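You operate a simulated robot arm through the tools that you are given. There is no shell and no other tool. Be economical: measure what you need, move in short steps, check, and stop when the job is done.

You are at the controls of a simulated robot arm. One attempt, no reset.

JOB
Put the export label on the teal-striped carton, press it flat with the green pad and send it off.
Fine: ease the blue knob, yellow slider out; push it down the rollers, close up to the end stop; green pad back; flaps stay shut; the other labels and carton stay.

It is judged by the outcome, as a careful person would: the job done as asked, and still so three seconds after it is handed in. It fails if anything else is knocked over, pushed out of place, dropped, spilled or broken.

ROBOT AND FRAMES
A 7-joint arm with a two-finger parallel gripper on a trunk, on a base that drives. Base frame: it is fixed to the floor where the robot stands at the start and does not move with it; the origin is under the middle of the robot, x ahead of it, y to its left, z up; the surface under the hand at the start is at about z = 88. Units: cm, degrees, N and s.
With the tool pointing down near the work surface it reaches from about 24 to 64 cm from the robot's upright axis, wherever it stands. Its first joint turns from -166.0 to 166.0 degrees. Places, roughly: blue knob of the packing bench [50, 20, 90]; green pad (7x5x4 cm) [50, 10, 90]; green roller table [60, 60, 50]; orange-striped carton (21x14x9 cm) [60, -10, 90]; plain flap of the teal-striped carton [70, 20, 100]; striped flap of the teal-striped carton [60, 20, 100]; teal-striped carton (21x14x9 cm) [60, 20, 90]; top of the teal-striped carton [60, 20, 100]; track roller [60, 60, 90]; yellow slider of the packing bench [50, 30, 90]. Payload 1.57 kg.
The TCP is the grasp point between the finger pads, 3 cm short of the fingertips. In the tool frame z runs along the fingers and y along their closing line. Largest opening 8 cm; finger width 1.7, thickness 1.2; the body of the gripper, 4 by 8.2 cm, starts 8 cm behind the TCP.
Orientation is that of the tool frame in the base frame, as [roll, pitch, yaw] about the fixed x, y, z axes, in that order (R = Rz(yaw) Ry(pitch) Rx(roll)). With the fingers straight down and closing along the base's y, the tool's x points along the base's -x, its y along +y and its z along -z.

CONTROLS
- The arm moves only by the tool play_rows. Its argument "motion" is a list that holds one entry, the list of rows, each a list of 7 numbers: the shift along the tool's x, y, z in cm, then the turn, a rotation vector about the tool's x, y, z in rad, then the opening, from 0 (shut) to 1 (fully open). In form: [[[tx, ty, tz, wx, wy, wz, hand], ...]]. A call has 1 to 12 rows; each row shifts and turns the commanded pose from where the row before left it, along the tool's axes as they then stand. Each row takes 0.2 s and may step no farther than 5 cm and 8.6 degrees from the row before; otherwise, or with a gripper value out of range, the whole call is refused. A pose out of reach is approached as far as the arm can. The call stops where the force on the tool passes 40 N (or 10 N more than at its start, if that is more) or the arm is blocked; 0.2 s more then pass. Each finger travels about 7.2 cm/s and halts on what it meets, pressing with about 40 N; the grip force reading is that of the motor and also rises with nothing between the fingers. The clock runs only during rows and for 0.2 s after the last one: add rows that do not move to give the fingers time. The reply holds the time, the measured pose of the TCP, the force on the tool along the base axes, the opening and the grip force, in the units named above and with some noise, with the torque about the TCP (base axes, N m) and any sound that the robot's microphone picked up.
- Cameras (640 x 400 px; columns grow to the right, rows downward): "scene" is now at [24.55, 3.62, 147.31]; the picture's right is [0.41, -0.91, 0.00], its down [-0.62, -0.28, -0.73] and it looks along [0.67, 0.30, -0.68] (base axes); focal length 214 px, centre (320, 200). "wrist" rides on the gripper at [7.2, -0.7, -12.2] in the tool frame; the picture's right is [0.09, 1.00, 0.00], its down [-0.84, 0.08, -0.54] and it looks along [-0.54, 0.05, 0.84] (tool axes); focal length 238 px, centre (320, 200). There is no depth. A picture from a camera that has moved, and an enlarged one, comes with that camera's place and axes in the base frame and with its lens.
- camera(camera): a new picture of that camera. No time passes.
- raise_lower(by): slides the trunk up (or, below 0, down) by that many cm; the arm and the scene camera ride with it, the base frame stays. It gives what a move gives, with no picture.
- roll_base(legs): drives the robot by 1 to 6 legs, each [ahead, left, turn to the left] in cm, cm and degrees, along the robot's own axes; the way and the turn of a leg run together, so that a leg with both is an arc; at most 150 cm and 180 degrees a leg. The arm and the cameras ride along, it lands a little off, and it stops where it bumps. It gives what a move gives.
- aim_head(pan, tilt): turns the head with the scene camera to pan (to the left, within 86 degrees either way) and tilt (down, from -29 to 69), counted from straight ahead of the robot. It gives what a move gives.
- zoom(camera, box): a new picture of the part [left, top, right, bottom] of that camera's present view, enlarged. No time passes.
- finish_job(): hands the job in; it is judged then, once.

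Go step by step. Nothing tells you exact positions but the pictures and the camera data: compare them with the known pose of the tool, close in by small moves and look again before you grip or let go. The budget is 120 turns and 78 pictures, counting those below and the enlarged ones. Unless the task says otherwise, let go and move clear before handing in, and close with one line.

The tools are called after ">>>" by a JSON object that holds its "name" and its "arguments". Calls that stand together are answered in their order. play_rows: Moves the arm, as the interface text tells. Its arguments: {"type":"object","properties":{"motion":{"type":"array","items":{"type":"array","items":{"type":"array","items":{"type":"number"}}}}},"required":["motion"]} The other tools are called the same way: raise_lower (by) slides the trunk up or down; roll_base (legs) drives the base; aim_head (pan, tilt) turns the head that bears the scene camera; camera (camera) takes a picture; zoom (camera, box) takes an enlarged picture of a part of a camera's view; finish_job () hands the job in.

At the start:

```text
time_s: 0.0
eef_pos: [47.88, 12.56, 129.8]
tool_rot: [179.9, 0.0, -180.0]
ft_force: [-0.3, 0.7, -0.2]
moment: [-0.03, -0.04, -0.03]
grip_width: 8.01
grip_force: 0.1
trunk travel left (down, up): [-70.0, 29.0]
robot x, y, heading: [-0.11, 0.23, 0.0]
head pan, tilt: [24.2, 42.7]
```

scene: 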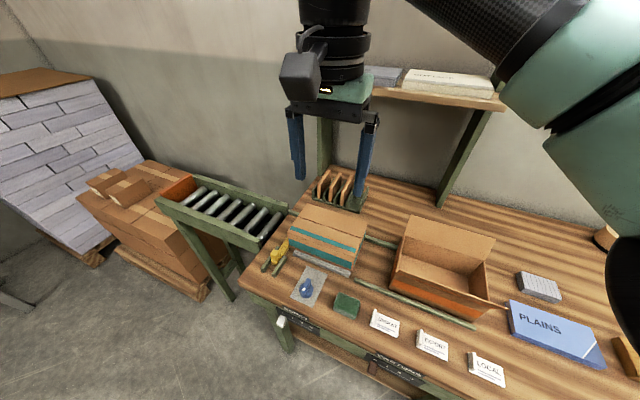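
wrist: 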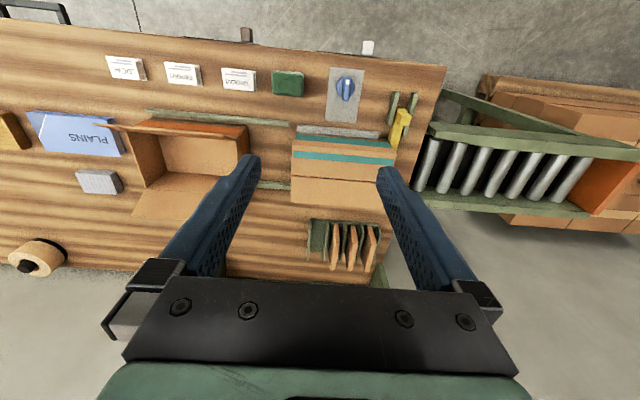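

I see the bench with three labels, the green pad, the blue knob, yellow slider, teal carton and roller track to the left. I'll look closer at the labels, knob, slider and carton.

>>> {"name": "zoom", "arguments": {"camera": "scene", "box": [340, 290, 520, 400]}}

>>> {"name": "zoom", "arguments": {"camera": "scene", "box": [240, 190, 400, 330]}}

>>> {"name": "zoom", "arguments": {"camera": "wrist", "box": [260, 50, 460, 210]}}

```text
3.56 times, centred on (430, 345) of scene
camera zoom: at [24.55, 3.62, 147.31], right [0.41, -0.91, 0.0], down [-0.62, -0.28, -0.73], along [0.67, 0.3, -0.68], focal length 763 px, centre (-71, -316)
```

zoom: 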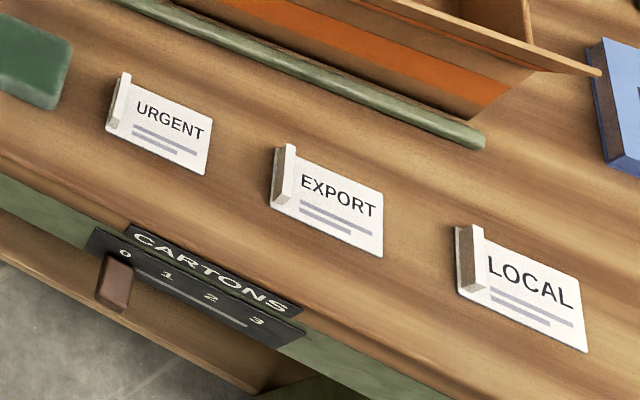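

```text
2.86 times, centred on (320, 260) of scene
camera zoom: at [24.55, 3.62, 147.31], right [0.41, -0.91, 0.0], down [-0.62, -0.28, -0.73], along [0.67, 0.3, -0.68], focal length 613 px, centre (320, 29)
```

zoom: 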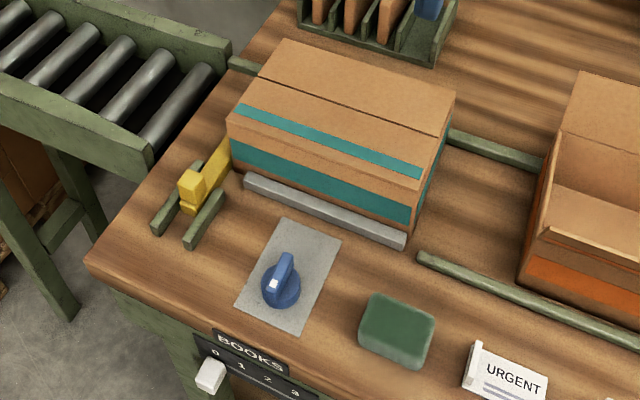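

```text
2.50 times, centred on (360, 130) of wrist
camera zoom: at [40.81, 11.89, 142.1], right [-0.09, 1.0, 0.0], down [0.84, 0.08, 0.54], along [0.54, 0.05, -0.84], focal length 596 px, centre (220, 375)
```

zoom: 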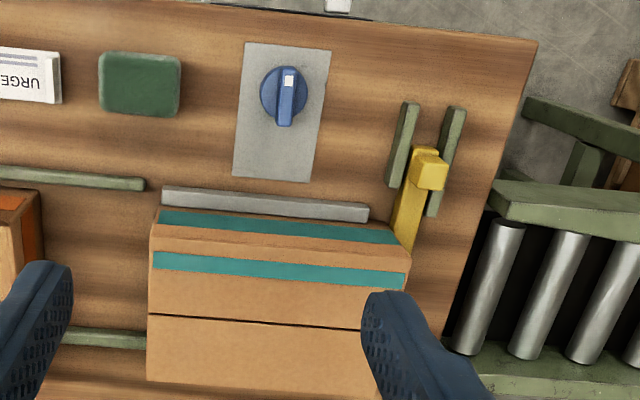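

Labels lie with a tab at their left (+y) end; EXPORT is the middle one, with its tab near (47.5, -12). I go above it for a closer look.

>>> {"name": "play_rows", "arguments": {"motion": [[[0, -2.05, 2.07, 0, 0, 0, 0.4], [0, -2.05, 2.07, 0, 0, 0, 0.4], [0, -2.05, 2.07, 0, 0, 0, 0.4], [0, -2.05, 2.07, 0, 0, 0, 0.4], [0, -2.05, 2.07, 0, 0, 0, 0.4], [0, -2.05, 2.07, 0, 0, 0, 0.4], [0, -2.05, 2.07, 0, 0, 0, 0.4], [0, -2.05, 2.07, 0, 0, 0, 0.4], [0, -2.05, 2.07, 0, 0, 0, 0.4], [0, -2.05, 2.07, 0, 0, 0, 0.4], [0, -2.05, 2.07, 0, 0, 0, 0.4], [0, -2.05, 2.07, 0, 0, 0, 0.4]]]}}

>>> {"name": "camera", "arguments": {"camera": "wrist"}}

>>> {"name": "zoom", "arguments": {"camera": "scene", "box": [340, 250, 540, 400]}}

```text
time_s: 2.6
eef_pos: [47.88, -12.09, 105.03]
tool_rot: [179.9, -0.1, -180.0]
ft_force: [-0.2, 0.6, 0.7]
moment: [-0.02, 0.02, -0.02]
grip_width: 3.19
grip_force: 0.0
trunk travel left (down, up): [-70.0, 29.0]
robot x, y, heading: [0.24, 0.01, -0.1]
head pan, tilt: [24.2, 42.7]
```

```text
72 pictures are left
camera wrist: at [40.78, -12.76, 117.32], right [-0.09, 1.0, 0.0], down [0.84, 0.08, 0.54], along [0.54, 0.05, -0.84], focal length 238 px, centre (320, 200)
```

wrist: 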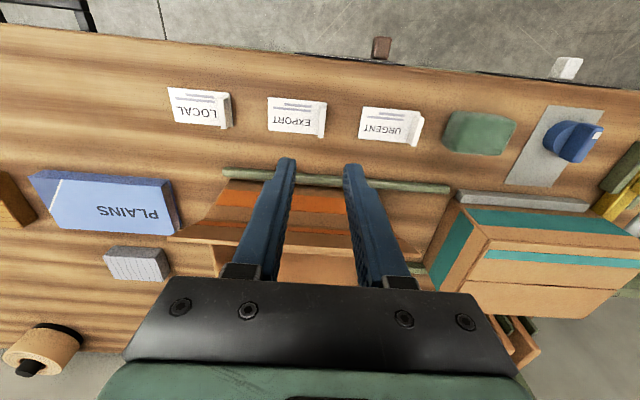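

```text
2.67 times, centred on (440, 325) of scene
camera zoom: at [24.55, 3.6, 147.32], right [0.41, -0.91, 0.0], down [-0.62, -0.28, -0.73], along [0.67, 0.3, -0.68], focal length 572 px, centre (0, -133)
```

zoom: 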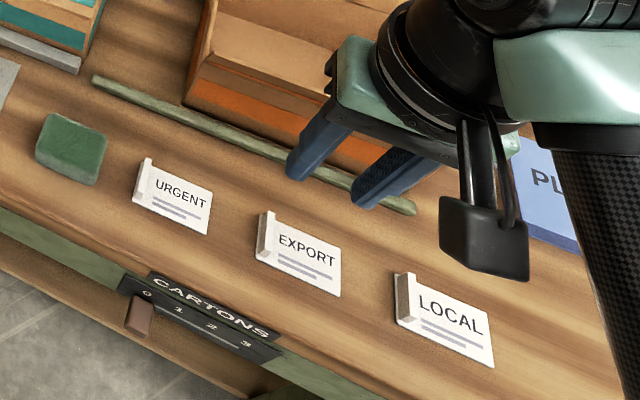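

The tab is at about (48, -11.9), right below the hand. Descend to just above the bench and check.

>>> {"name": "play_rows", "arguments": {"motion": [[[0, 0.1, 4, 0, 0, 0, 0.4], [0, 0.1, 4, 0, 0, 0, 0.4], [0, 0, 3, 0, 0, 0, 0.4], [0, 0, 0.8, 0, 0, 0, 0.4]]]}}

>>> {"name": "camera", "arguments": {"camera": "wrist"}}

>>> {"name": "zoom", "arguments": {"camera": "scene", "box": [360, 280, 520, 400]}}

```text
time_s: 3.6
eef_pos: [47.84, -11.94, 93.16]
tool_rot: [180.0, 0.1, 179.9]
ft_force: [0.2, -1.0, -0.1]
moment: [0.0, 0.02, -0.05]
grip_width: 3.19
grip_force: 0.1
trunk travel left (down, up): [-70.0, 29.0]
robot x, y, heading: [0.01, 0.42, 0.0]
head pan, tilt: [24.2, 42.7]
```

```text
70 pictures are left
camera wrist: at [40.87, -12.54, 105.38], right [-0.09, 1.0, 0.0], down [0.84, 0.08, 0.54], along [0.54, 0.05, -0.84], focal length 238 px, centre (320, 200)
```

wrist: 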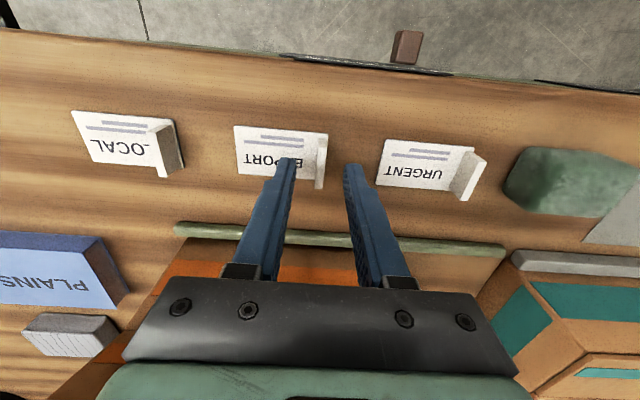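

```text
3.33 times, centred on (440, 340) of scene
camera zoom: at [24.54, 3.62, 147.32], right [0.41, -0.91, 0.0], down [-0.62, -0.28, -0.73], along [0.67, 0.3, -0.68], focal length 715 px, centre (-80, -267)
```

zoom: 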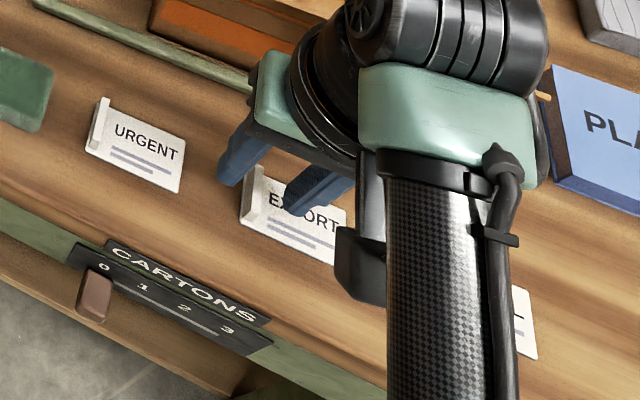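

The fingers straddle the tab. Lower to just off the bench, close, and lift a little.

>>> {"name": "play_rows", "arguments": {"motion": [[[0, 0, 0.8, 0, 0, 0, 0.4], [0, 0, 0.6, 0, 0, 0, 0.4], [0, 0, 0, 0, 0, 0, 0], [0, 0, 0, 0, 0, 0, 0], [0, 0, 0, 0, 0, 0, 0], [0, 0, 0, 0, 0, 0, 0]]]}}

>>> {"name": "play_rows", "arguments": {"motion": [[[0, 0, -2, 0, 0, 0, 0], [0, 0, -3, 0, 0, 0, 0], [0, 0, -3, 0, 0, 0, 0]]]}}

>>> {"name": "camera", "arguments": {"camera": "wrist"}}

```text
time_s: 5.0
eef_pos: [48.12, -11.67, 91.75]
tool_rot: [179.9, 0.0, 180.0]
ft_force: [-0.3, 0.8, 0.1]
moment: [-0.02, -0.05, -0.01]
grip_width: 0.44
grip_force: 25.0
trunk travel left (down, up): [-70.0, 29.0]
robot x, y, heading: [-0.13, -0.08, 0.1]
head pan, tilt: [24.2, 42.7]
```

```text
time_s: 5.8
eef_pos: [47.89, -11.9, 99.59]
tool_rot: [179.9, 0.0, -180.0]
ft_force: [-0.6, 0.0, -0.2]
moment: [0.03, 0.01, -0.02]
grip_width: 0.44
grip_force: 25.2
trunk travel left (down, up): [-70.0, 29.0]
robot x, y, heading: [0.23, -0.04, 0.1]
head pan, tilt: [24.2, 42.7]
```

```text
68 pictures are left
camera wrist: at [40.82, -12.64, 112.04], right [-0.09, 1.0, 0.0], down [0.84, 0.08, 0.54], along [0.54, 0.05, -0.84], focal length 238 px, centre (320, 200)
```

wrist: 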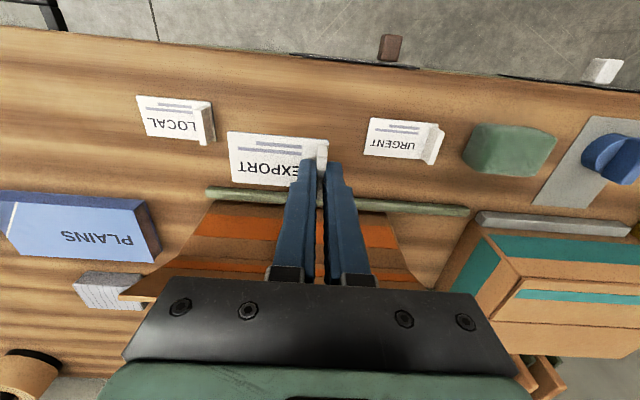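

Label held. Lift well clear, then drive closer to the teal carton.

>>> {"name": "play_rows", "arguments": {"motion": [[[0, 0, -4, 0, 0, 0, 0], [0, 0, -4, 0, 0, 0, 0], [0, 0, -4, 0, 0, 0, 0], [0, 0, -4, 0, 0, 0, 0]]]}}

>>> {"name": "roll_base", "arguments": {"legs": [[0, 18, 0], [12, 0, 0]]}}

>>> {"name": "aim_head", "arguments": {"pan": 10, "tilt": 48}}

>>> {"name": "camera", "arguments": {"camera": "wrist"}}

>>> {"name": "camera", "arguments": {"camera": "scene"}}

```text
time_s: 6.8
eef_pos: [47.85, -11.74, 116.11]
tool_rot: [179.9, 0.0, 179.9]
ft_force: [-0.1, -0.1, 0.8]
moment: [0.01, -0.03, -0.03]
grip_width: 0.42
grip_force: 25.3
trunk travel left (down, up): [-70.0, 29.0]
robot x, y, heading: [0.26, -0.08, 0.2]
head pan, tilt: [24.2, 42.7]
```

```text
time_s: 9.1
eef_pos: [59.77, 6.66, 115.82]
tool_rot: [180.0, -0.1, -179.7]
ft_force: [0.3, -0.1, 0.0]
moment: [0.0, 0.01, 0.0]
grip_width: 0.44
grip_force: 25.5
trunk travel left (down, up): [-70.0, 29.0]
robot x, y, heading: [11.4, 18.14, 0.4]
head pan, tilt: [24.2, 42.7]
```

```text
time_s: 9.9
eef_pos: [59.69, 6.58, 115.98]
tool_rot: [-179.9, 0.2, -179.8]
ft_force: [0.5, -0.1, 0.7]
moment: [0.01, 0.02, -0.01]
grip_width: 0.41
grip_force: 25.0
trunk travel left (down, up): [-70.0, 29.0]
robot x, y, heading: [11.7, 18.12, -0.2]
head pan, tilt: [10.0, 48.0]
```

```text
67 pictures are left
camera wrist: at [52.55, 5.95, 128.22], right [-0.1, 1.0, 0.0], down [0.84, 0.08, 0.54], along [0.54, 0.05, -0.84], focal length 238 px, centre (320, 200)
```

wrist: 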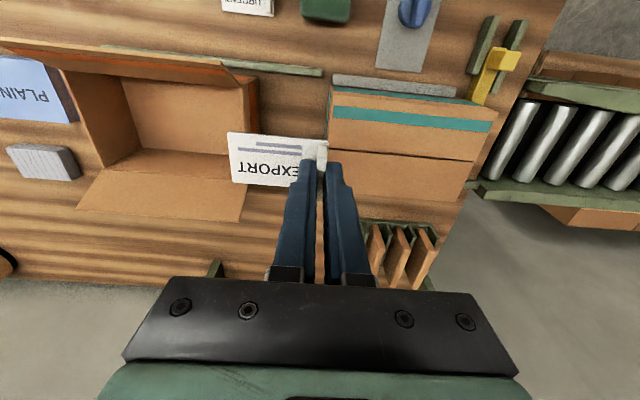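

```text
66 pictures are left
camera scene: at [36.42, 19.91, 146.57], right [0.18, -0.98, 0.0], down [-0.73, -0.13, -0.67], along [0.66, 0.12, -0.74], focal length 214 px, centre (320, 200)
```

scene: 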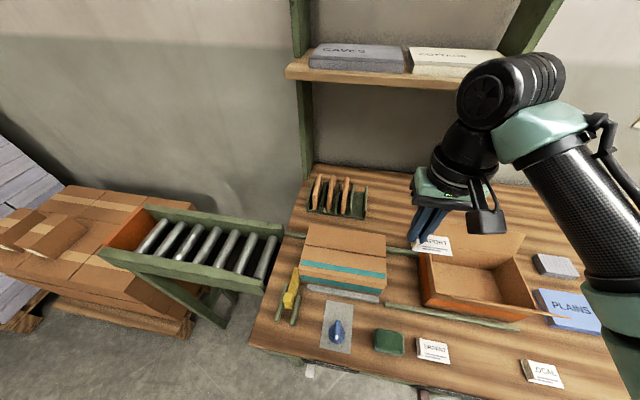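

>>> {"name": "zoom", "arguments": {"camera": "wrist", "box": [300, 60, 520, 220]}}

>>> {"name": "zoom", "arguments": {"camera": "scene", "box": [240, 210, 460, 370]}}

```text
2.50 times, centred on (410, 140) of wrist
camera zoom: at [52.55, 5.95, 128.22], right [-0.1, 1.0, 0.0], down [0.84, 0.08, 0.54], along [0.54, 0.05, -0.84], focal length 596 px, centre (95, 350)
```

zoom: 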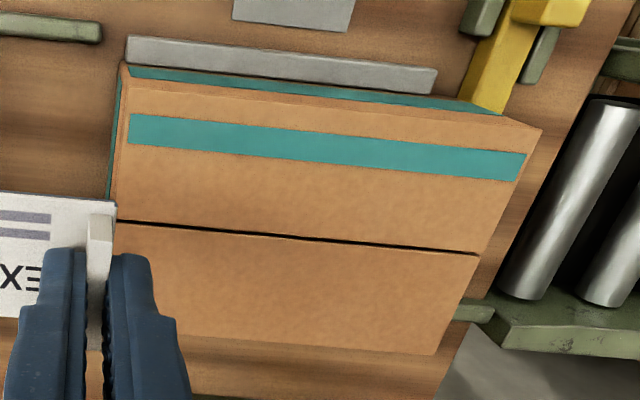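

```text
2.50 times, centred on (350, 290) of scene
camera zoom: at [36.42, 19.91, 146.57], right [0.18, -0.98, 0.0], down [-0.73, -0.13, -0.67], along [0.66, 0.12, -0.74], focal length 536 px, centre (245, -25)
```

zoom: 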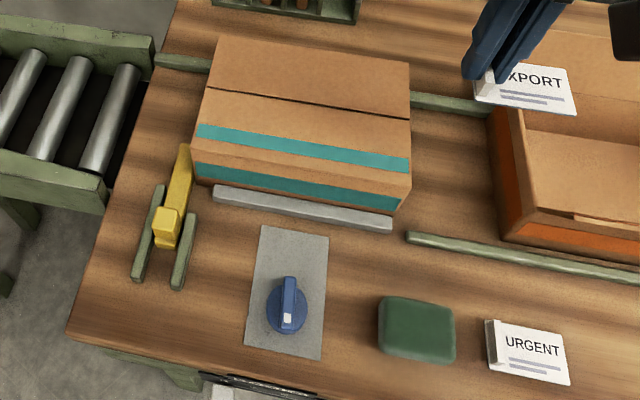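

Carton top spans about x 56.7–70.8, y 8–29, seam at x≈64. I'll put the label in the middle of the striped flap (TCP at about 61, 21.4), approaching from above.

>>> {"name": "play_rows", "arguments": {"motion": [[[-0.3, 3.7, 0, 0, 0, 0, 0], [-0.3, 3.7, 0, 0, 0, 0, 0], [-0.3, 3.7, 0, 0, 0, 0, 0], [-0.4, 3.7, 0, 0, 0, 0, 0], [0, 0, 4, 0, 0, 0, 0], [0, 0, 4, 0, 0, 0, 0], [0, 0, 4, 0, 0, 0, 0]]]}}

>>> {"name": "camera", "arguments": {"camera": "wrist"}}

>>> {"name": "zoom", "arguments": {"camera": "scene", "box": [240, 180, 460, 340]}}

```text
time_s: 11.5
eef_pos: [60.93, 21.54, 103.78]
tool_rot: [179.9, 0.1, -179.8]
ft_force: [0.0, 0.3, -0.1]
moment: [0.03, 0.0, 0.0]
grip_width: 0.43
grip_force: 25.2
trunk travel left (down, up): [-70.0, 29.0]
robot x, y, heading: [11.88, 18.27, 0.4]
head pan, tilt: [10.0, 48.0]
```

```text
63 pictures are left
camera wrist: at [53.72, 20.76, 115.97], right [-0.1, 1.0, 0.0], down [0.84, 0.08, 0.54], along [0.54, 0.05, -0.84], focal length 238 px, centre (320, 200)
```

wrist: 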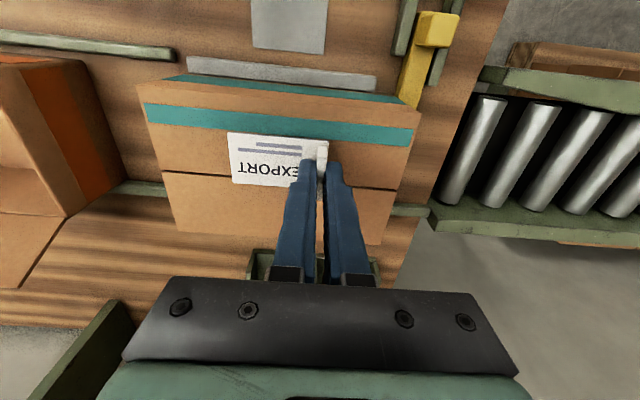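

```text
2.50 times, centred on (350, 260) of scene
camera zoom: at [36.46, 19.9, 146.57], right [0.18, -0.98, 0.0], down [-0.73, -0.13, -0.67], along [0.66, 0.12, -0.74], focal length 536 px, centre (245, 50)
```

zoom: 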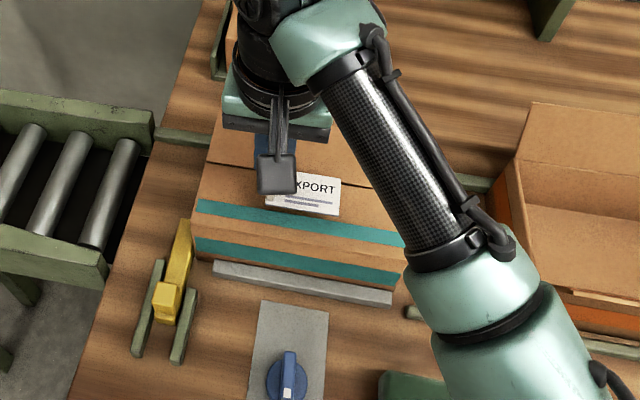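

Well placed over the flap. Lower gently until contact.

>>> {"name": "play_rows", "arguments": {"motion": [[[0, 0, 1, 0, 0, 0, 0], [0, 0, 1, 0, 0, 0, 0], [0, 0, 0.6, 0, 0, 0, 0]]]}}

>>> {"name": "play_rows", "arguments": {"motion": [[[0, 0, 0.3, 0, 0, 0, 0]]]}}

```text
time_s: 12.3
eef_pos: [60.95, 21.55, 101.22]
tool_rot: [179.9, 0.0, -179.7]
ft_force: [0.5, 1.0, 0.1]
moment: [0.0, -0.05, 0.01]
grip_width: 0.44
grip_force: 24.7
trunk travel left (down, up): [-70.0, 29.0]
robot x, y, heading: [12.01, 18.55, 0.2]
head pan, tilt: [10.0, 48.0]
```

```text
time_s: 12.7
eef_pos: [60.92, 21.53, 101.06]
tool_rot: [180.0, 0.2, -179.9]
ft_force: [1.1, 1.2, 10.6]
moment: [-0.07, 0.12, 0.03]
grip_width: 0.44
grip_force: 24.8
trunk travel left (down, up): [-70.0, 29.0]
robot x, y, heading: [11.58, 18.08, 0.3]
head pan, tilt: [10.0, 48.0]
```

Contact with about 10 N. Release slightly, rise and check.

>>> {"name": "play_rows", "arguments": {"motion": [[[0, 0, -0.15, 0, 0, 0, 0], [0, 0, 0, 0, 0, 0, 0.2], [0, 0, 0, 0, 0, 0, 0.3], [0, 0, -1, 0, 0, 0, 0.3], [0, 0, -4, 0, 0, 0, 0.3], [0, 0, -4, 0, 0, 0, 0.3], [0, 0, -4, 0, 0, 0, 0.5]]]}}

>>> {"name": "camera", "arguments": {"camera": "wrist"}}

```text
time_s: 14.3
eef_pos: [60.7, 21.4, 113.98]
tool_rot: [180.0, 0.1, -179.7]
ft_force: [-0.6, 0.2, 0.1]
moment: [0.01, 0.0, 0.03]
grip_width: 3.96
grip_force: 0.1
trunk travel left (down, up): [-70.0, 29.0]
robot x, y, heading: [11.71, 18.19, 0.2]
head pan, tilt: [10.0, 48.0]
```

```text
61 pictures are left
camera wrist: at [53.73, 20.69, 126.23], right [-0.1, 1.0, 0.0], down [0.84, 0.08, 0.54], along [0.54, 0.05, -0.84], focal length 238 px, centre (320, 200)
```

wrist: 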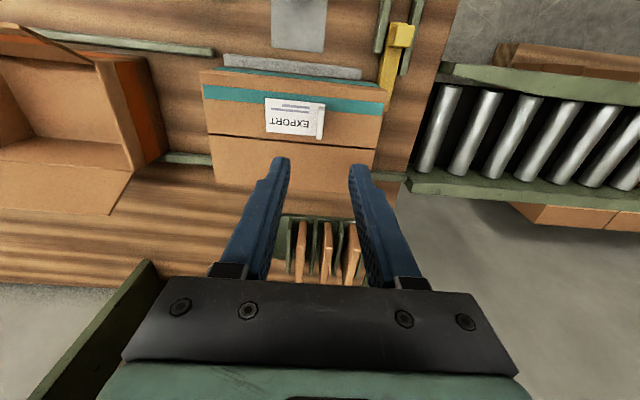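

Label sits on the flap. Next the green pad near (47.6, 7): go over it and turn the hand 90° so the fingers close across its 5 cm side.

>>> {"name": "play_rows", "arguments": {"motion": [[[2.62, -2.88, 0, 0, 0, 0, 1], [2.62, -2.88, 0, 0, 0, 0, 1], [2.62, -2.88, 0, 0, 0, 0, 1], [2.62, -2.88, 0, 0, 0, 0, 1], [2.62, -2.88, 0, 0, 0, 0, 1]]]}}

>>> {"name": "play_rows", "arguments": {"motion": [[[0, 0, 0.6, 0, 0, 0.1428, 1], [0, 0, 0.6, 0, 0, 0.1428, 1], [0, 0, 0.6, 0, 0, 0.1428, 1], [0, 0, 0.6, 0, 0, 0.1428, 1], [0, 0, 0.6, 0, 0, 0.1428, 1], [0, 0, 0.6, 0, 0, 0.1428, 1], [0, 0, 0.6, 0, 0, 0.1428, 1], [0, 0, 0.6, 0, 0, 0.1428, 1], [0, 0, 0.6, 0, 0, 0.1428, 1], [0, 0, 0.6, 0, 0, 0.1428, 1], [0, 0, 0.6, 0, 0, 0.1428, 1]]]}}

>>> {"name": "camera", "arguments": {"camera": "wrist"}}

>>> {"name": "aim_head", "arguments": {"pan": 0, "tilt": 65}}

>>> {"name": "camera", "arguments": {"camera": "scene"}}

```text
time_s: 15.5
eef_pos: [47.74, 6.97, 114.1]
tool_rot: [179.9, 0.0, -179.6]
ft_force: [-0.1, -0.5, -0.2]
moment: [0.0, 0.0, -0.02]
grip_width: 7.98
grip_force: 0.0
trunk travel left (down, up): [-70.0, 29.0]
robot x, y, heading: [11.8, 17.95, 0.5]
head pan, tilt: [10.0, 48.0]
```

```text
time_s: 17.9
eef_pos: [47.99, 7.04, 107.71]
tool_rot: [-180.0, -0.1, 90.2]
ft_force: [-0.1, 0.4, 0.6]
moment: [-0.01, 0.03, -0.01]
grip_width: 8.02
grip_force: 0.1
trunk travel left (down, up): [-70.0, 29.0]
robot x, y, heading: [11.95, 18.31, 0.3]
head pan, tilt: [10.0, 48.0]
```

```text
60 pictures are left
camera wrist: at [47.31, 14.24, 119.79], right [1.0, 0.09, 0.0], down [0.08, -0.84, 0.54], along [0.05, -0.54, -0.84], focal length 238 px, centre (320, 200)
```

wrist: 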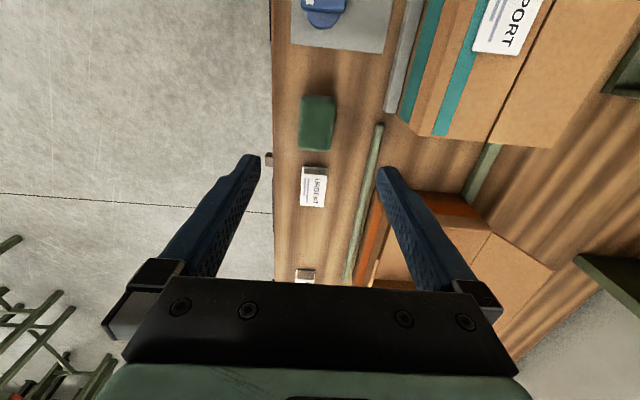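

```text
time_s: 18.7
eef_pos: [47.92, 7.11, 107.58]
tool_rot: [180.0, -0.1, 90.3]
ft_force: [0.8, 0.2, 0.7]
moment: [0.04, 0.02, 0.03]
grip_width: 7.99
grip_force: 0.1
trunk travel left (down, up): [-70.0, 29.0]
robot x, y, heading: [11.63, 18.44, 0.3]
head pan, tilt: [0.0, 65.0]
```

```text
59 pictures are left
camera scene: at [34.77, 18.53, 144.48], right [0.01, -1.0, 0.0], down [-0.91, -0.01, -0.42], along [0.42, 0.0, -0.91], focal length 214 px, centre (320, 200)
```

scene: 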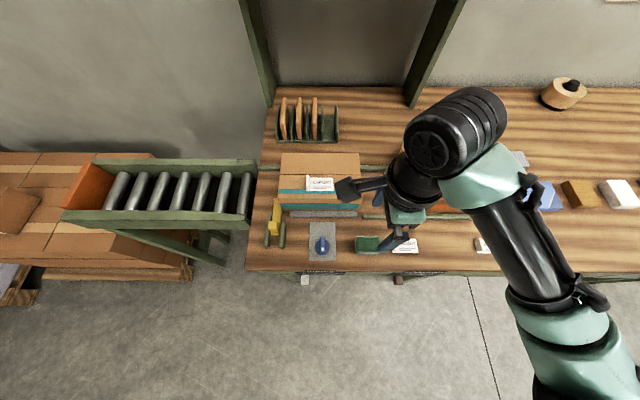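

Pad centred at about (47.8, 6.8), aligned with the hand. Descend around it, check once before gripping.

>>> {"name": "play_rows", "arguments": {"motion": [[[-0.3, -0.1, 4, 0, 0, 0, 1], [0, 0, 4, 0, 0, 0, 1], [0, 0, 2.6, 0, 0, 0, 1]]]}}

>>> {"name": "camera", "arguments": {"camera": "wrist"}}

```text
time_s: 19.5
eef_pos: [47.9, 6.87, 96.96]
tool_rot: [-180.0, 0.0, 90.3]
ft_force: [0.0, -0.4, 1.2]
moment: [0.01, 0.02, 0.0]
grip_width: 8.01
grip_force: 0.0
trunk travel left (down, up): [-70.0, 29.0]
robot x, y, heading: [11.76, 17.91, 0.3]
head pan, tilt: [0.0, 65.0]
```

```text
58 pictures are left
camera wrist: at [47.26, 13.93, 109.17], right [1.0, 0.1, 0.0], down [0.08, -0.84, 0.54], along [0.05, -0.54, -0.84], focal length 238 px, centre (320, 200)
```

wrist: 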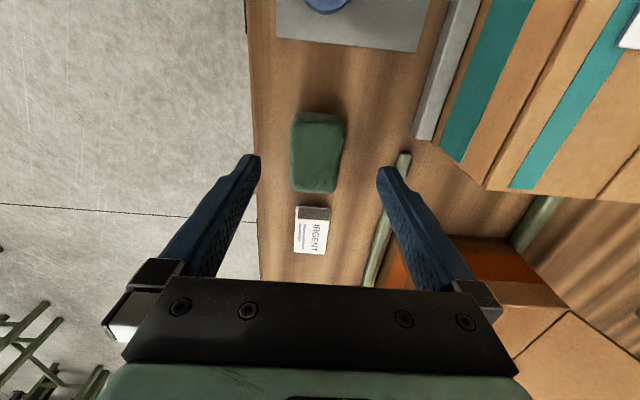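

>>> {"name": "play_rows", "arguments": {"motion": [[[0, -0.1, 2, 0, 0, 0, 0.88], [0, 0, 2, 0, 0, 0, 0.88], [0, 0, 1, 0, 0, 0, 0.88], [0, 0, 0, 0, 0, 0, 0.3], [0, 0, 0, 0, 0, 0, 0.3], [0, 0, 0, 0, 0, 0, 0.3], [0, 0, 0, 0, 0, 0, 0.3]]]}}

```text
time_s: 21.1
eef_pos: [47.8, 6.81, 91.78]
tool_rot: [180.0, 0.0, 90.2]
ft_force: [0.7, 1.1, 0.1]
moment: [0.03, 0.01, -0.01]
grip_width: 4.08
grip_force: 40.5
trunk travel left (down, up): [-70.0, 29.0]
robot x, y, heading: [11.84, 18.24, 0.6]
head pan, tilt: [0.0, 65.0]
```

Pad held. Lift, carry over the label (pad centre to x≈61, y≈17.4) and check.

>>> {"name": "play_rows", "arguments": {"motion": [[[0, 0, -4, 0, 0, 0, 0.3], [0, 0, -5, 0, 0, 0, 0.3], [0, 0, -5, 0, 0, 0, 0.3], [2.12, 2.64, 0, 0, 0, 0, 0.3], [2.12, 2.64, 0, 0, 0, 0, 0.3], [2.12, 2.64, 0, 0, 0, 0, 0.3], [2.12, 2.64, 0, 0, 0, 0, 0.3], [2.12, 2.64, 0, 0, 0, 0, 0.3]]]}}

>>> {"name": "camera", "arguments": {"camera": "wrist"}}

```text
time_s: 22.9
eef_pos: [60.88, 17.51, 105.98]
tool_rot: [-180.0, 0.1, 90.3]
ft_force: [0.0, -0.4, -0.7]
moment: [0.0, 0.02, 0.0]
grip_width: 4.11
grip_force: 39.4
trunk travel left (down, up): [-70.0, 29.0]
robot x, y, heading: [11.69, 18.39, 0.4]
head pan, tilt: [0.0, 65.0]
```

```text
57 pictures are left
camera wrist: at [60.21, 24.7, 118.23], right [1.0, 0.1, 0.0], down [0.08, -0.84, 0.54], along [0.05, -0.54, -0.84], focal length 238 px, centre (320, 200)
```

wrist: 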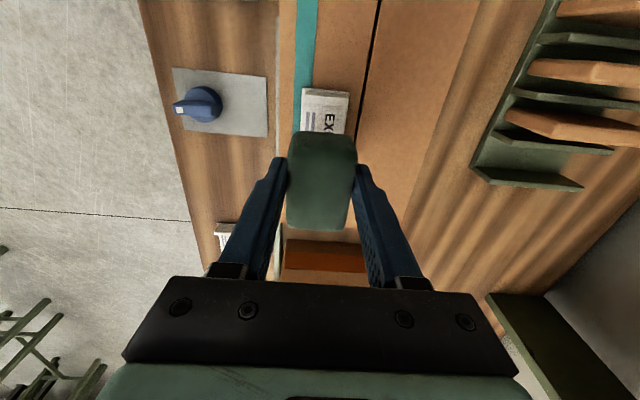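

The tab's inner face is at y≈20.8, so I shift the pad 0.7 back and lower it close to the label.

>>> {"name": "play_rows", "arguments": {"motion": [[[-0.7, 0.1, 1.5, 0, 0, 0, 0.3], [0, 0, 1.7, 0, 0, 0, 0.3]]]}}

>>> {"name": "camera", "arguments": {"camera": "wrist"}}

>>> {"name": "zoom", "arguments": {"camera": "scene", "box": [250, 130, 410, 270]}}

```text
time_s: 23.5
eef_pos: [60.82, 16.81, 102.79]
tool_rot: [-180.0, 0.0, 90.3]
ft_force: [-0.1, 0.5, -1.5]
moment: [0.0, 0.03, -0.01]
grip_width: 4.09
grip_force: 40.6
trunk travel left (down, up): [-70.0, 29.0]
robot x, y, heading: [11.73, 18.08, 0.4]
head pan, tilt: [0.0, 65.0]
```

```text
56 pictures are left
camera wrist: at [60.28, 23.87, 115.0], right [1.0, 0.1, 0.0], down [0.08, -0.84, 0.54], along [0.05, -0.54, -0.84], focal length 238 px, centre (320, 200)
```

wrist: 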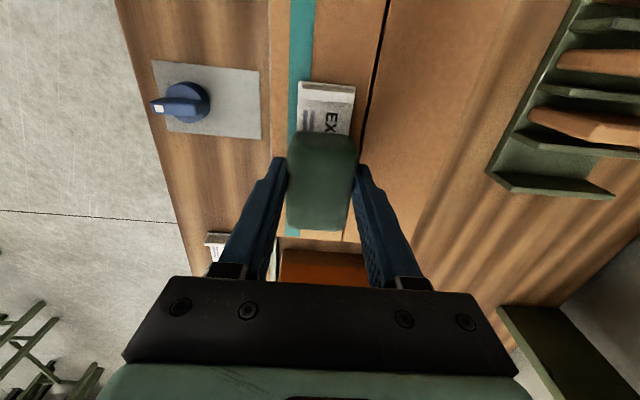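

```text
2.86 times, centred on (330, 200) of scene
camera zoom: at [34.77, 18.54, 144.48], right [0.01, -1.0, 0.0], down [-0.91, 0.0, -0.42], along [0.42, 0.0, -0.91], focal length 613 px, centre (291, 200)
```

zoom: 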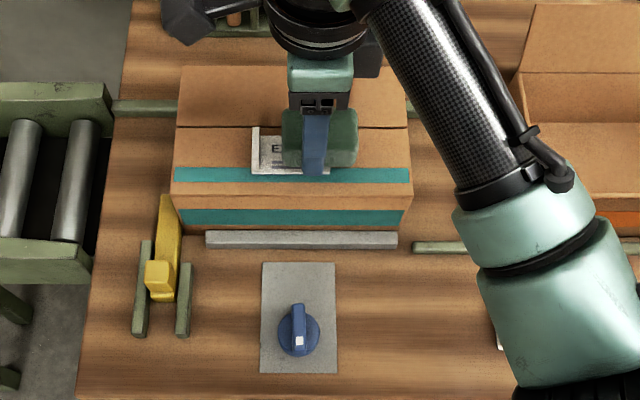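

The pad reaches only to y≈19, so I can shift it 1.2 toward the tab, then press down gradually.

>>> {"name": "play_rows", "arguments": {"motion": [[[1.2, 0.1, 0, 0, 0, 0, 0.3], [0, 0, 0.7, 0, 0, 0, 0.3]]]}}

>>> {"name": "zoom", "arguments": {"camera": "wrist", "box": [240, 60, 400, 180]}}

```text
time_s: 24.1
eef_pos: [61.09, 17.97, 102.12]
tool_rot: [-180.0, 0.0, 90.3]
ft_force: [-0.2, 0.4, -0.4]
moment: [0.02, 0.01, 0.0]
grip_width: 4.11
grip_force: 40.2
trunk travel left (down, up): [-70.0, 29.0]
robot x, y, heading: [11.62, 18.15, 0.4]
head pan, tilt: [0.0, 65.0]
```

```text
3.33 times, centred on (320, 120) of wrist
camera zoom: at [60.43, 25.05, 114.33], right [1.0, 0.1, 0.0], down [0.08, -0.84, 0.54], along [0.05, -0.54, -0.84], focal length 794 px, centre (320, 467)
```

zoom: 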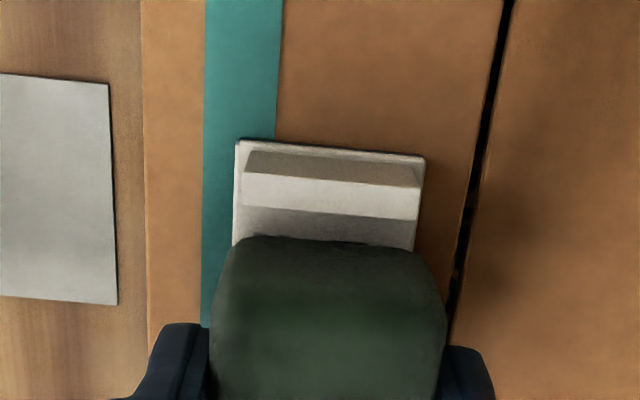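

Nicely clear of the tab, over the label. Press in small steps.

>>> {"name": "play_rows", "arguments": {"motion": [[[0, 0, 0.4, 0, 0, 0, 0.3], [0, 0, 0.3, 0, 0, 0, 0.3]]]}}

>>> {"name": "play_rows", "arguments": {"motion": [[[0, 0, 0.2, 0, 0, 0, 0.3], [0, 0, 0.1, 0, 0, 0, 0.3]]]}}

```text
time_s: 24.7
eef_pos: [60.98, 17.89, 101.7]
tool_rot: [179.7, 0.0, 90.4]
ft_force: [0.6, 0.9, 13.0]
moment: [0.0, 0.12, -0.05]
grip_width: 4.09
grip_force: 39.9
trunk travel left (down, up): [-70.0, 29.0]
robot x, y, heading: [11.84, 18.14, 0.2]
head pan, tilt: [0.0, 65.0]
```

```text
time_s: 25.3
eef_pos: [61.06, 17.93, 101.54]
tool_rot: [179.4, 0.1, 90.3]
ft_force: [2.2, 0.3, 39.3]
moment: [0.07, 0.52, 0.02]
grip_width: 4.08
grip_force: 39.8
trunk travel left (down, up): [-70.0, 29.0]
robot x, y, heading: [11.42, 18.24, 0.2]
head pan, tilt: [0.0, 65.0]
```

Pressed firmly with ~39 N. Lift off and inspect.

>>> {"name": "play_rows", "arguments": {"motion": [[[0, 0, -0.5, 0, 0, 0, 0.3], [0, 0, -4, 0, 0, 0, 0.3], [-2.5, -3, -4, 0, 0, 0, 0.3], [-3, -3, -1, 0, 0, 0, 0.3]]]}}

>>> {"name": "zoom", "arguments": {"camera": "scene", "box": [250, 130, 410, 270]}}

>>> {"name": "camera", "arguments": {"camera": "wrist"}}

```text
refused: row 3 steps farther than a row can; nothing moved
```

```text
2.86 times, centred on (330, 200) of scene
camera zoom: at [34.43, 18.53, 144.6], right [0.01, -1.0, 0.0], down [-0.91, 0.0, -0.43], along [0.43, 0.0, -0.91], focal length 613 px, centre (291, 200)
```

zoom: 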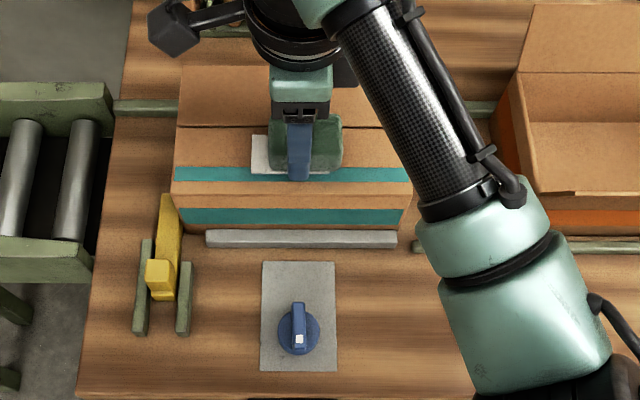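

```text
52 pictures are left
camera wrist: at [60.26, 25.01, 113.78], right [1.0, 0.1, 0.01], down [0.08, -0.84, 0.54], along [0.06, -0.54, -0.84], focal length 238 px, centre (320, 200)
```

wrist: 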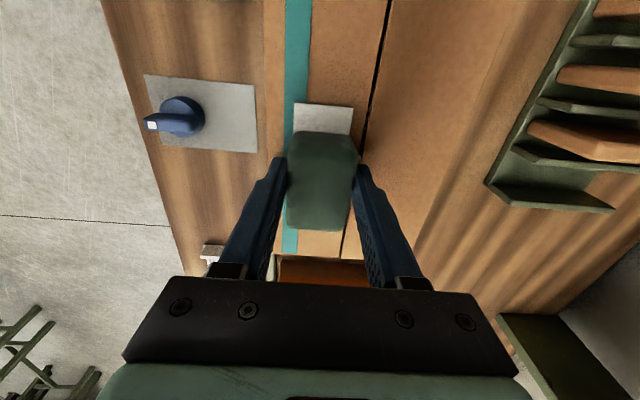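

The label's tab is gone, so it is stuck flat. Lift and bring the pad back over its place.

>>> {"name": "play_rows", "arguments": {"motion": [[[0, 0, -0.5, 0, 0, 0, 0.3], [0, 0, -3, 0, 0, 0, 0.3], [-2.2, -2.64, -2, 0, 0, 0, 0.3], [-2.22, -2.64, 0, 0, 0, 0, 0.3], [-2.22, -2.64, 0, 0, 0, 0, 0.3], [-2.24, -2.64, 0, 0, 0, 0, 0.3], [-2.24, -2.64, 0, 0, 0, 0, 0.3], [0, 0, 4, 0, 0, 0, 0.3], [0, 0, 4, 0, 0, 0, 0.3], [0, 0, 4, 0, 0, 0, 0.3]]]}}

>>> {"name": "camera", "arguments": {"camera": "wrist"}}

>>> {"name": "zoom", "arguments": {"camera": "scene", "box": [250, 130, 410, 270]}}

```text
time_s: 27.5
eef_pos: [47.74, 6.6, 94.72]
tool_rot: [-179.9, 0.0, 90.3]
ft_force: [0.2, 0.2, -0.6]
moment: [0.05, 0.02, -0.02]
grip_width: 4.09
grip_force: 40.4
trunk travel left (down, up): [-70.0, 29.0]
robot x, y, heading: [11.71, 18.31, 0.6]
head pan, tilt: [0.0, 65.0]
```

```text
51 pictures are left
camera wrist: at [47.19, 13.82, 106.92], right [1.0, 0.1, 0.0], down [0.08, -0.84, 0.54], along [0.05, -0.54, -0.84], focal length 238 px, centre (320, 200)
```

wrist: 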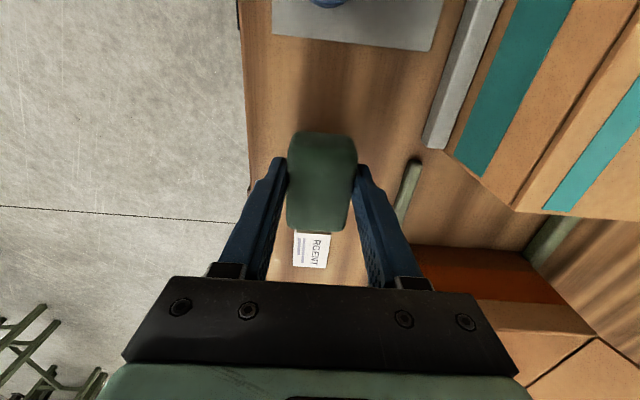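

```text
2.86 times, centred on (330, 200) of scene
camera zoom: at [34.79, 18.56, 144.48], right [0.01, -1.0, 0.0], down [-0.91, -0.01, -0.42], along [0.42, 0.0, -0.91], focal length 613 px, centre (291, 200)
```

zoom: 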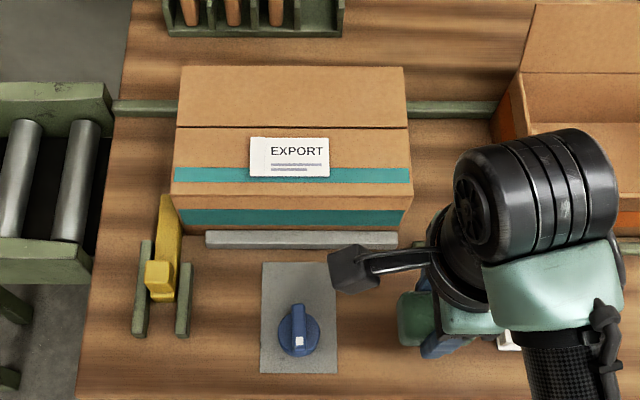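

Label flat and good. Lower the pad onto its spot (0.25 toward +y to match the original).

>>> {"name": "play_rows", "arguments": {"motion": [[[0.25, 0.1, 1.5, 0, 0, 0, 0.3], [0, 0, 1, 0, 0, 0, 0.3], [0, 0, 0.3, 0, 0, 0, 0.3]]]}}

```text
time_s: 28.3
eef_pos: [48.05, 6.96, 91.8]
tool_rot: [179.9, -0.1, 90.3]
ft_force: [1.2, -0.5, 0.2]
moment: [-0.08, -0.02, 0.01]
grip_width: 4.09
grip_force: 39.3
trunk travel left (down, up): [-70.0, 29.0]
robot x, y, heading: [11.83, 18.11, 0.3]
head pan, tilt: [0.0, 65.0]
```

>>> {"name": "play_rows", "arguments": {"motion": [[[0, 0, 0.15, 0, 0, 0, 0.3], [0, 0, 0, 0, 0, 0, 0.3]]]}}

>>> {"name": "play_rows", "arguments": {"motion": [[[0, 0, 0, 0, 0, 0, 0.7], [0, 0, 0, 0, 0, 0, 0.88], [0, 0, 0, 0, 0, 0, 0.88], [0, 0, -2, 0, 0, 0, 0.88], [0, 0, -4, 0, 0, 0, 0.88], [0, 0, -4, 0, 0, 0, 0.88]]]}}

>>> {"name": "camera", "arguments": {"camera": "wrist"}}

```text
time_s: 28.9
eef_pos: [48.03, 7.09, 91.81]
tool_rot: [179.5, -0.1, 90.4]
ft_force: [3.3, 0.8, 24.3]
moment: [-0.09, 0.24, 0.0]
grip_width: 4.08
grip_force: 40.1
trunk travel left (down, up): [-70.0, 29.0]
robot x, y, heading: [11.32, 18.37, 0.3]
head pan, tilt: [0.0, 65.0]
```

```text
time_s: 30.3
eef_pos: [47.96, 7.04, 101.84]
tool_rot: [180.0, 0.0, 90.3]
ft_force: [-0.7, -0.5, -0.5]
moment: [0.01, -0.01, -0.01]
grip_width: 7.05
grip_force: 0.0
trunk travel left (down, up): [-70.0, 29.0]
robot x, y, heading: [11.54, 18.44, 0.4]
head pan, tilt: [0.0, 65.0]
```

```text
49 pictures are left
camera wrist: at [47.34, 14.11, 114.01], right [1.0, 0.1, 0.0], down [0.08, -0.84, 0.54], along [0.05, -0.54, -0.84], focal length 238 px, centre (320, 200)
```

wrist: 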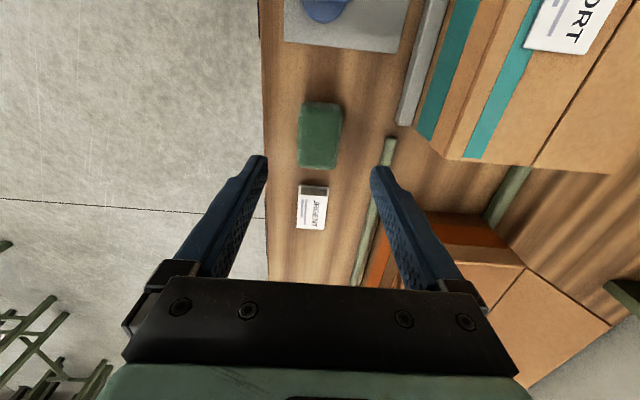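

Pad is back in its place. Now over to the knob at about (47.4, 17.9), turning the hand back.

>>> {"name": "play_rows", "arguments": {"motion": [[[1, 0, -2, 0, 0, -0.1428, 0.6], [1, 0, -2, 0, 0, -0.1428, 0.6], [1, 0, -2, 0, 0, -0.1428, 0.6], [0, 0, 0, 0, 0, -0.1428, 0.6], [0, 0, 0, 0, 0, -0.1428, 0.6], [0, 0, 0, 0, 0, -0.1428, 0.6], [0, 0, 0, 0, 0, -0.1428, 0.6], [0, 0, 0, 0, 0, -0.1428, 0.6], [0, 0, 0, 0, 0, -0.1428, 0.6], [0, 0, 0, 0, 0, -0.1428, 0.6], [0, 0, 0, 0, 0, -0.1428, 0.6]]]}}

>>> {"name": "play_rows", "arguments": {"motion": [[[0, 4, 0, 0, 0, 0, 0.6], [0, 3.8, 0, 0, 0, 0, 0.6]]]}}

>>> {"name": "zoom", "arguments": {"camera": "wrist", "box": [220, 60, 420, 200]}}

>>> {"name": "zoom", "arguments": {"camera": "scene", "box": [280, 210, 370, 270]}}

```text
time_s: 32.7
eef_pos: [47.51, 9.91, 107.78]
tool_rot: [180.0, 0.0, -179.6]
ft_force: [0.0, -0.6, -0.3]
moment: [0.02, -0.03, -0.02]
grip_width: 4.78
grip_force: 0.1
trunk travel left (down, up): [-70.0, 29.0]
robot x, y, heading: [11.55, 18.66, 0.4]
head pan, tilt: [0.0, 65.0]
```

```text
time_s: 33.3
eef_pos: [47.53, 17.75, 107.79]
tool_rot: [-180.0, 0.0, -179.7]
ft_force: [-0.4, 0.1, 0.2]
moment: [-0.01, 0.02, -0.02]
grip_width: 4.79
grip_force: 0.1
trunk travel left (down, up): [-70.0, 29.0]
robot x, y, heading: [11.75, 18.26, 0.4]
head pan, tilt: [0.0, 65.0]
```

```text
2.86 times, centred on (320, 130) of wrist
camera zoom: at [40.41, 17.0, 119.88], right [-0.1, 1.0, 0.0], down [0.84, 0.08, 0.54], along [0.54, 0.05, -0.84], focal length 681 px, centre (320, 400)
```

zoom: 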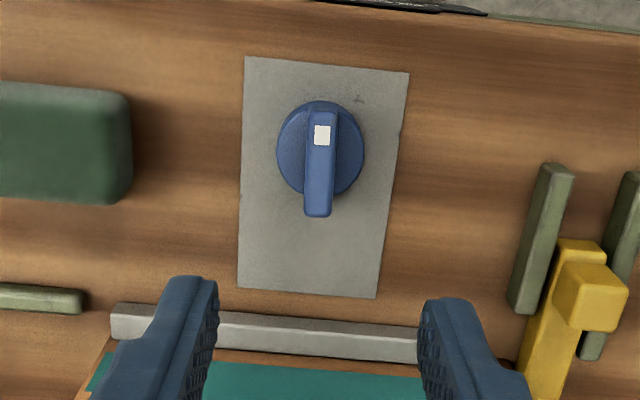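

```text
6.67 times, centred on (325, 240) of scene
camera zoom: at [34.78, 18.56, 144.48], right [0.01, -1.0, 0.0], down [-0.91, -0.01, -0.42], along [0.42, 0.0, -0.91], focal length 1430 px, centre (287, -67)
```

zoom: 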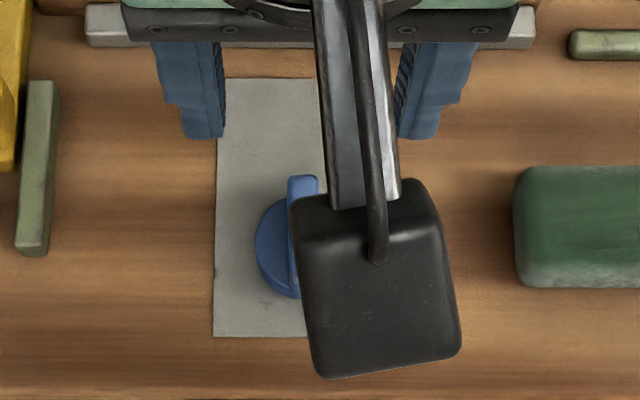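

The knob's ridge lies along x at about (47.1, 17.6), pointer toward the robot. Descend over it with a narrow opening, checking height with a picture.

>>> {"name": "play_rows", "arguments": {"motion": [[[0.4, -0.1, 4, 0, 0, 0, 0.4], [0, 0, 4, 0, 0, 0, 0.4], [0, 0, 4, 0, 0, 0, 0.35], [0, 0, 1.8, 0, 0, 0, 0.35]]]}}

>>> {"name": "zoom", "arguments": {"camera": "wrist", "box": [220, 80, 420, 220]}}

```text
time_s: 34.3
eef_pos: [47.13, 17.7, 93.81]
tool_rot: [179.9, 0.0, -179.7]
ft_force: [0.1, 0.4, 0.8]
moment: [-0.01, 0.01, 0.01]
grip_width: 2.82
grip_force: 0.0
trunk travel left (down, up): [-70.0, 29.0]
robot x, y, heading: [11.71, 18.31, 0.6]
head pan, tilt: [0.0, 65.0]
```

```text
2.86 times, centred on (320, 150) of wrist
camera zoom: at [40.06, 16.84, 105.95], right [-0.1, 1.0, 0.0], down [0.84, 0.08, 0.54], along [0.54, 0.05, -0.84], focal length 681 px, centre (320, 343)
```

zoom: 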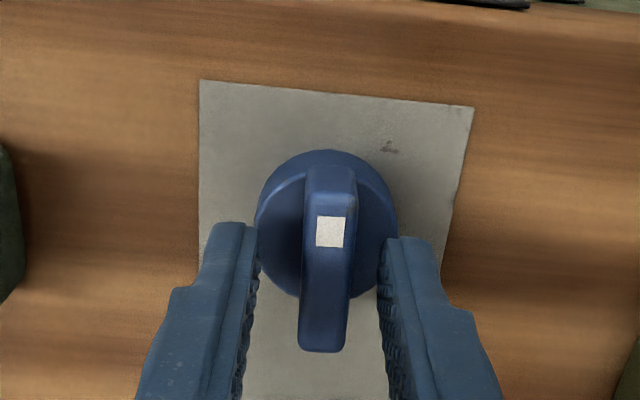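

>>> {"name": "play_rows", "arguments": {"motion": [[[0, 0, 0.4, 0, 0, 0, 0.35], [0, 0, 0.3, 0, 0, 0, 0.35], [0, 0, 0, 0, 0, 0, 0], [0, 0, 0, 0, 0, 0, 0], [0, 0, 0, 0, 0, 0, 0]]]}}

>>> {"name": "zoom", "arguments": {"camera": "wrist", "box": [220, 80, 420, 220]}}

```text
time_s: 35.5
eef_pos: [47.17, 17.68, 93.02]
tool_rot: [179.9, 0.1, -179.6]
ft_force: [-0.7, 5.4, -3.4]
moment: [-0.01, -0.66, -0.01]
grip_width: 1.19
grip_force: 28.8
trunk travel left (down, up): [-70.0, 29.0]
robot x, y, heading: [12.02, 17.92, 0.4]
head pan, tilt: [0.0, 65.0]
```

```text
2.86 times, centred on (320, 150) of wrist
camera zoom: at [40.0, 16.97, 105.34], right [-0.1, 1.0, 0.0], down [0.84, 0.08, 0.54], along [0.54, 0.05, -0.84], focal length 681 px, centre (320, 343)
```

zoom: 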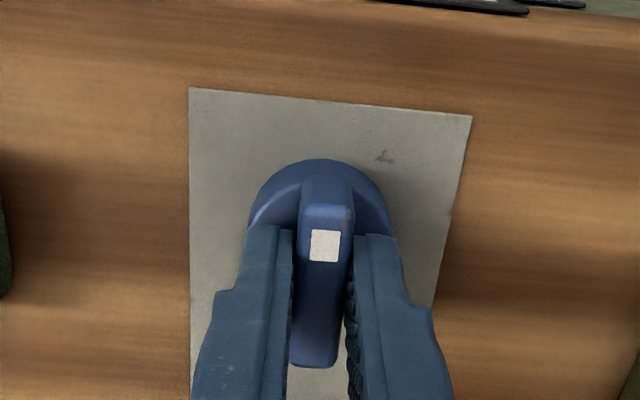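

Ridge gripped. Turn counter-clockwise (loosening) in a trial step and see the resistance.

>>> {"name": "play_rows", "arguments": {"motion": [[[0, 0, 0, 0, 0, -0.1, 0], [0, 0, 0, 0, 0, -0.1, 0]]]}}

>>> {"name": "zoom", "arguments": {"camera": "wrist", "box": [180, 60, 460, 240]}}

```text
time_s: 36.1
eef_pos: [47.08, 17.75, 93.02]
tool_rot: [179.9, 0.0, -168.3]
ft_force: [-0.3, 6.8, -9.7]
moment: [0.18, -0.79, 0.04]
grip_width: 1.21
grip_force: 29.5
trunk travel left (down, up): [-70.0, 29.0]
robot x, y, heading: [11.61, 18.08, 0.5]
head pan, tilt: [0.0, 65.0]
```

```text
2.22 times, centred on (320, 150) of wrist
camera zoom: at [40.31, 15.54, 105.35], right [-0.29, 0.96, 0.0], down [0.8, 0.25, 0.54], along [0.52, 0.16, -0.84], focal length 530 px, centre (320, 311)
```

zoom: 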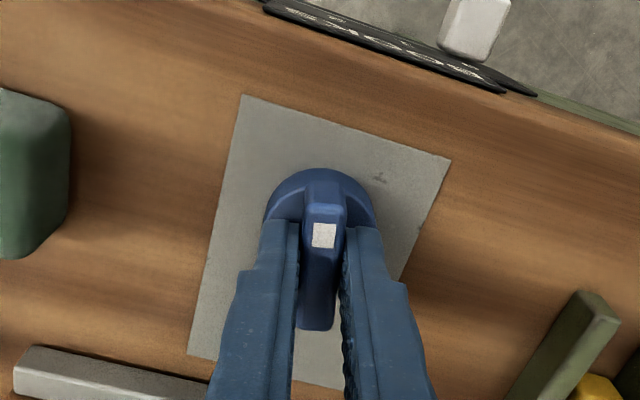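

It turns easily. Continue another ~45° and check the clamp bar.

>>> {"name": "play_rows", "arguments": {"motion": [[[0, 0, 0, 0, 0, -0.13, 0], [0, 0, 0, 0, 0, -0.13, 0], [0, 0, 0, 0, 0, -0.13, 0], [0, 0, 0, 0, 0, -0.13, 0], [0, 0, 0, 0, 0, -0.13, 0], [0, 0, 0, 0, 0, -0.13, 0]]]}}

>>> {"name": "camera", "arguments": {"camera": "wrist"}}

>>> {"name": "zoom", "arguments": {"camera": "scene", "box": [250, 130, 410, 270]}}

```text
time_s: 37.5
eef_pos: [47.23, 17.72, 93.02]
tool_rot: [-180.0, 0.0, -123.5]
ft_force: [3.1, 2.7, 1.8]
moment: [-0.29, 0.49, -0.02]
grip_width: 1.18
grip_force: 29.0
trunk travel left (down, up): [-70.0, 29.0]
robot x, y, heading: [11.74, 18.22, 0.5]
head pan, tilt: [0.0, 65.0]
```

```text
43 pictures are left
camera wrist: at [43.83, 11.23, 105.35], right [-0.88, 0.47, 0.0], down [0.4, 0.74, 0.54], along [0.26, 0.48, -0.84], focal length 238 px, centre (320, 200)
```

wrist: 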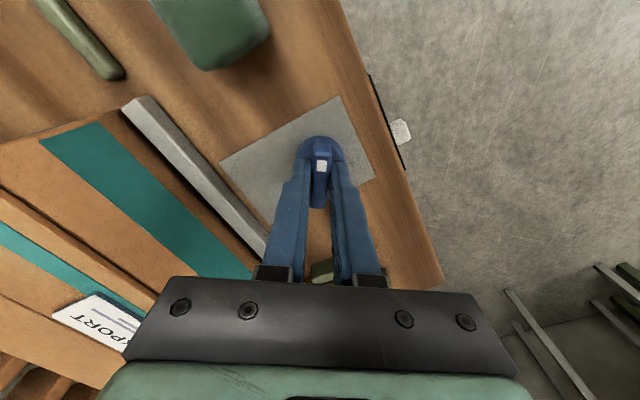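

```text
2.86 times, centred on (330, 200) of scene
camera zoom: at [34.81, 18.55, 144.48], right [0.01, -1.0, 0.0], down [-0.91, 0.0, -0.42], along [0.42, 0.0, -0.91], focal length 613 px, centre (291, 200)
```

zoom: 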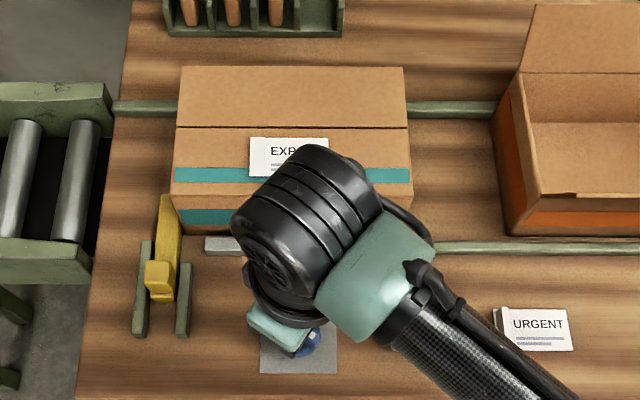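

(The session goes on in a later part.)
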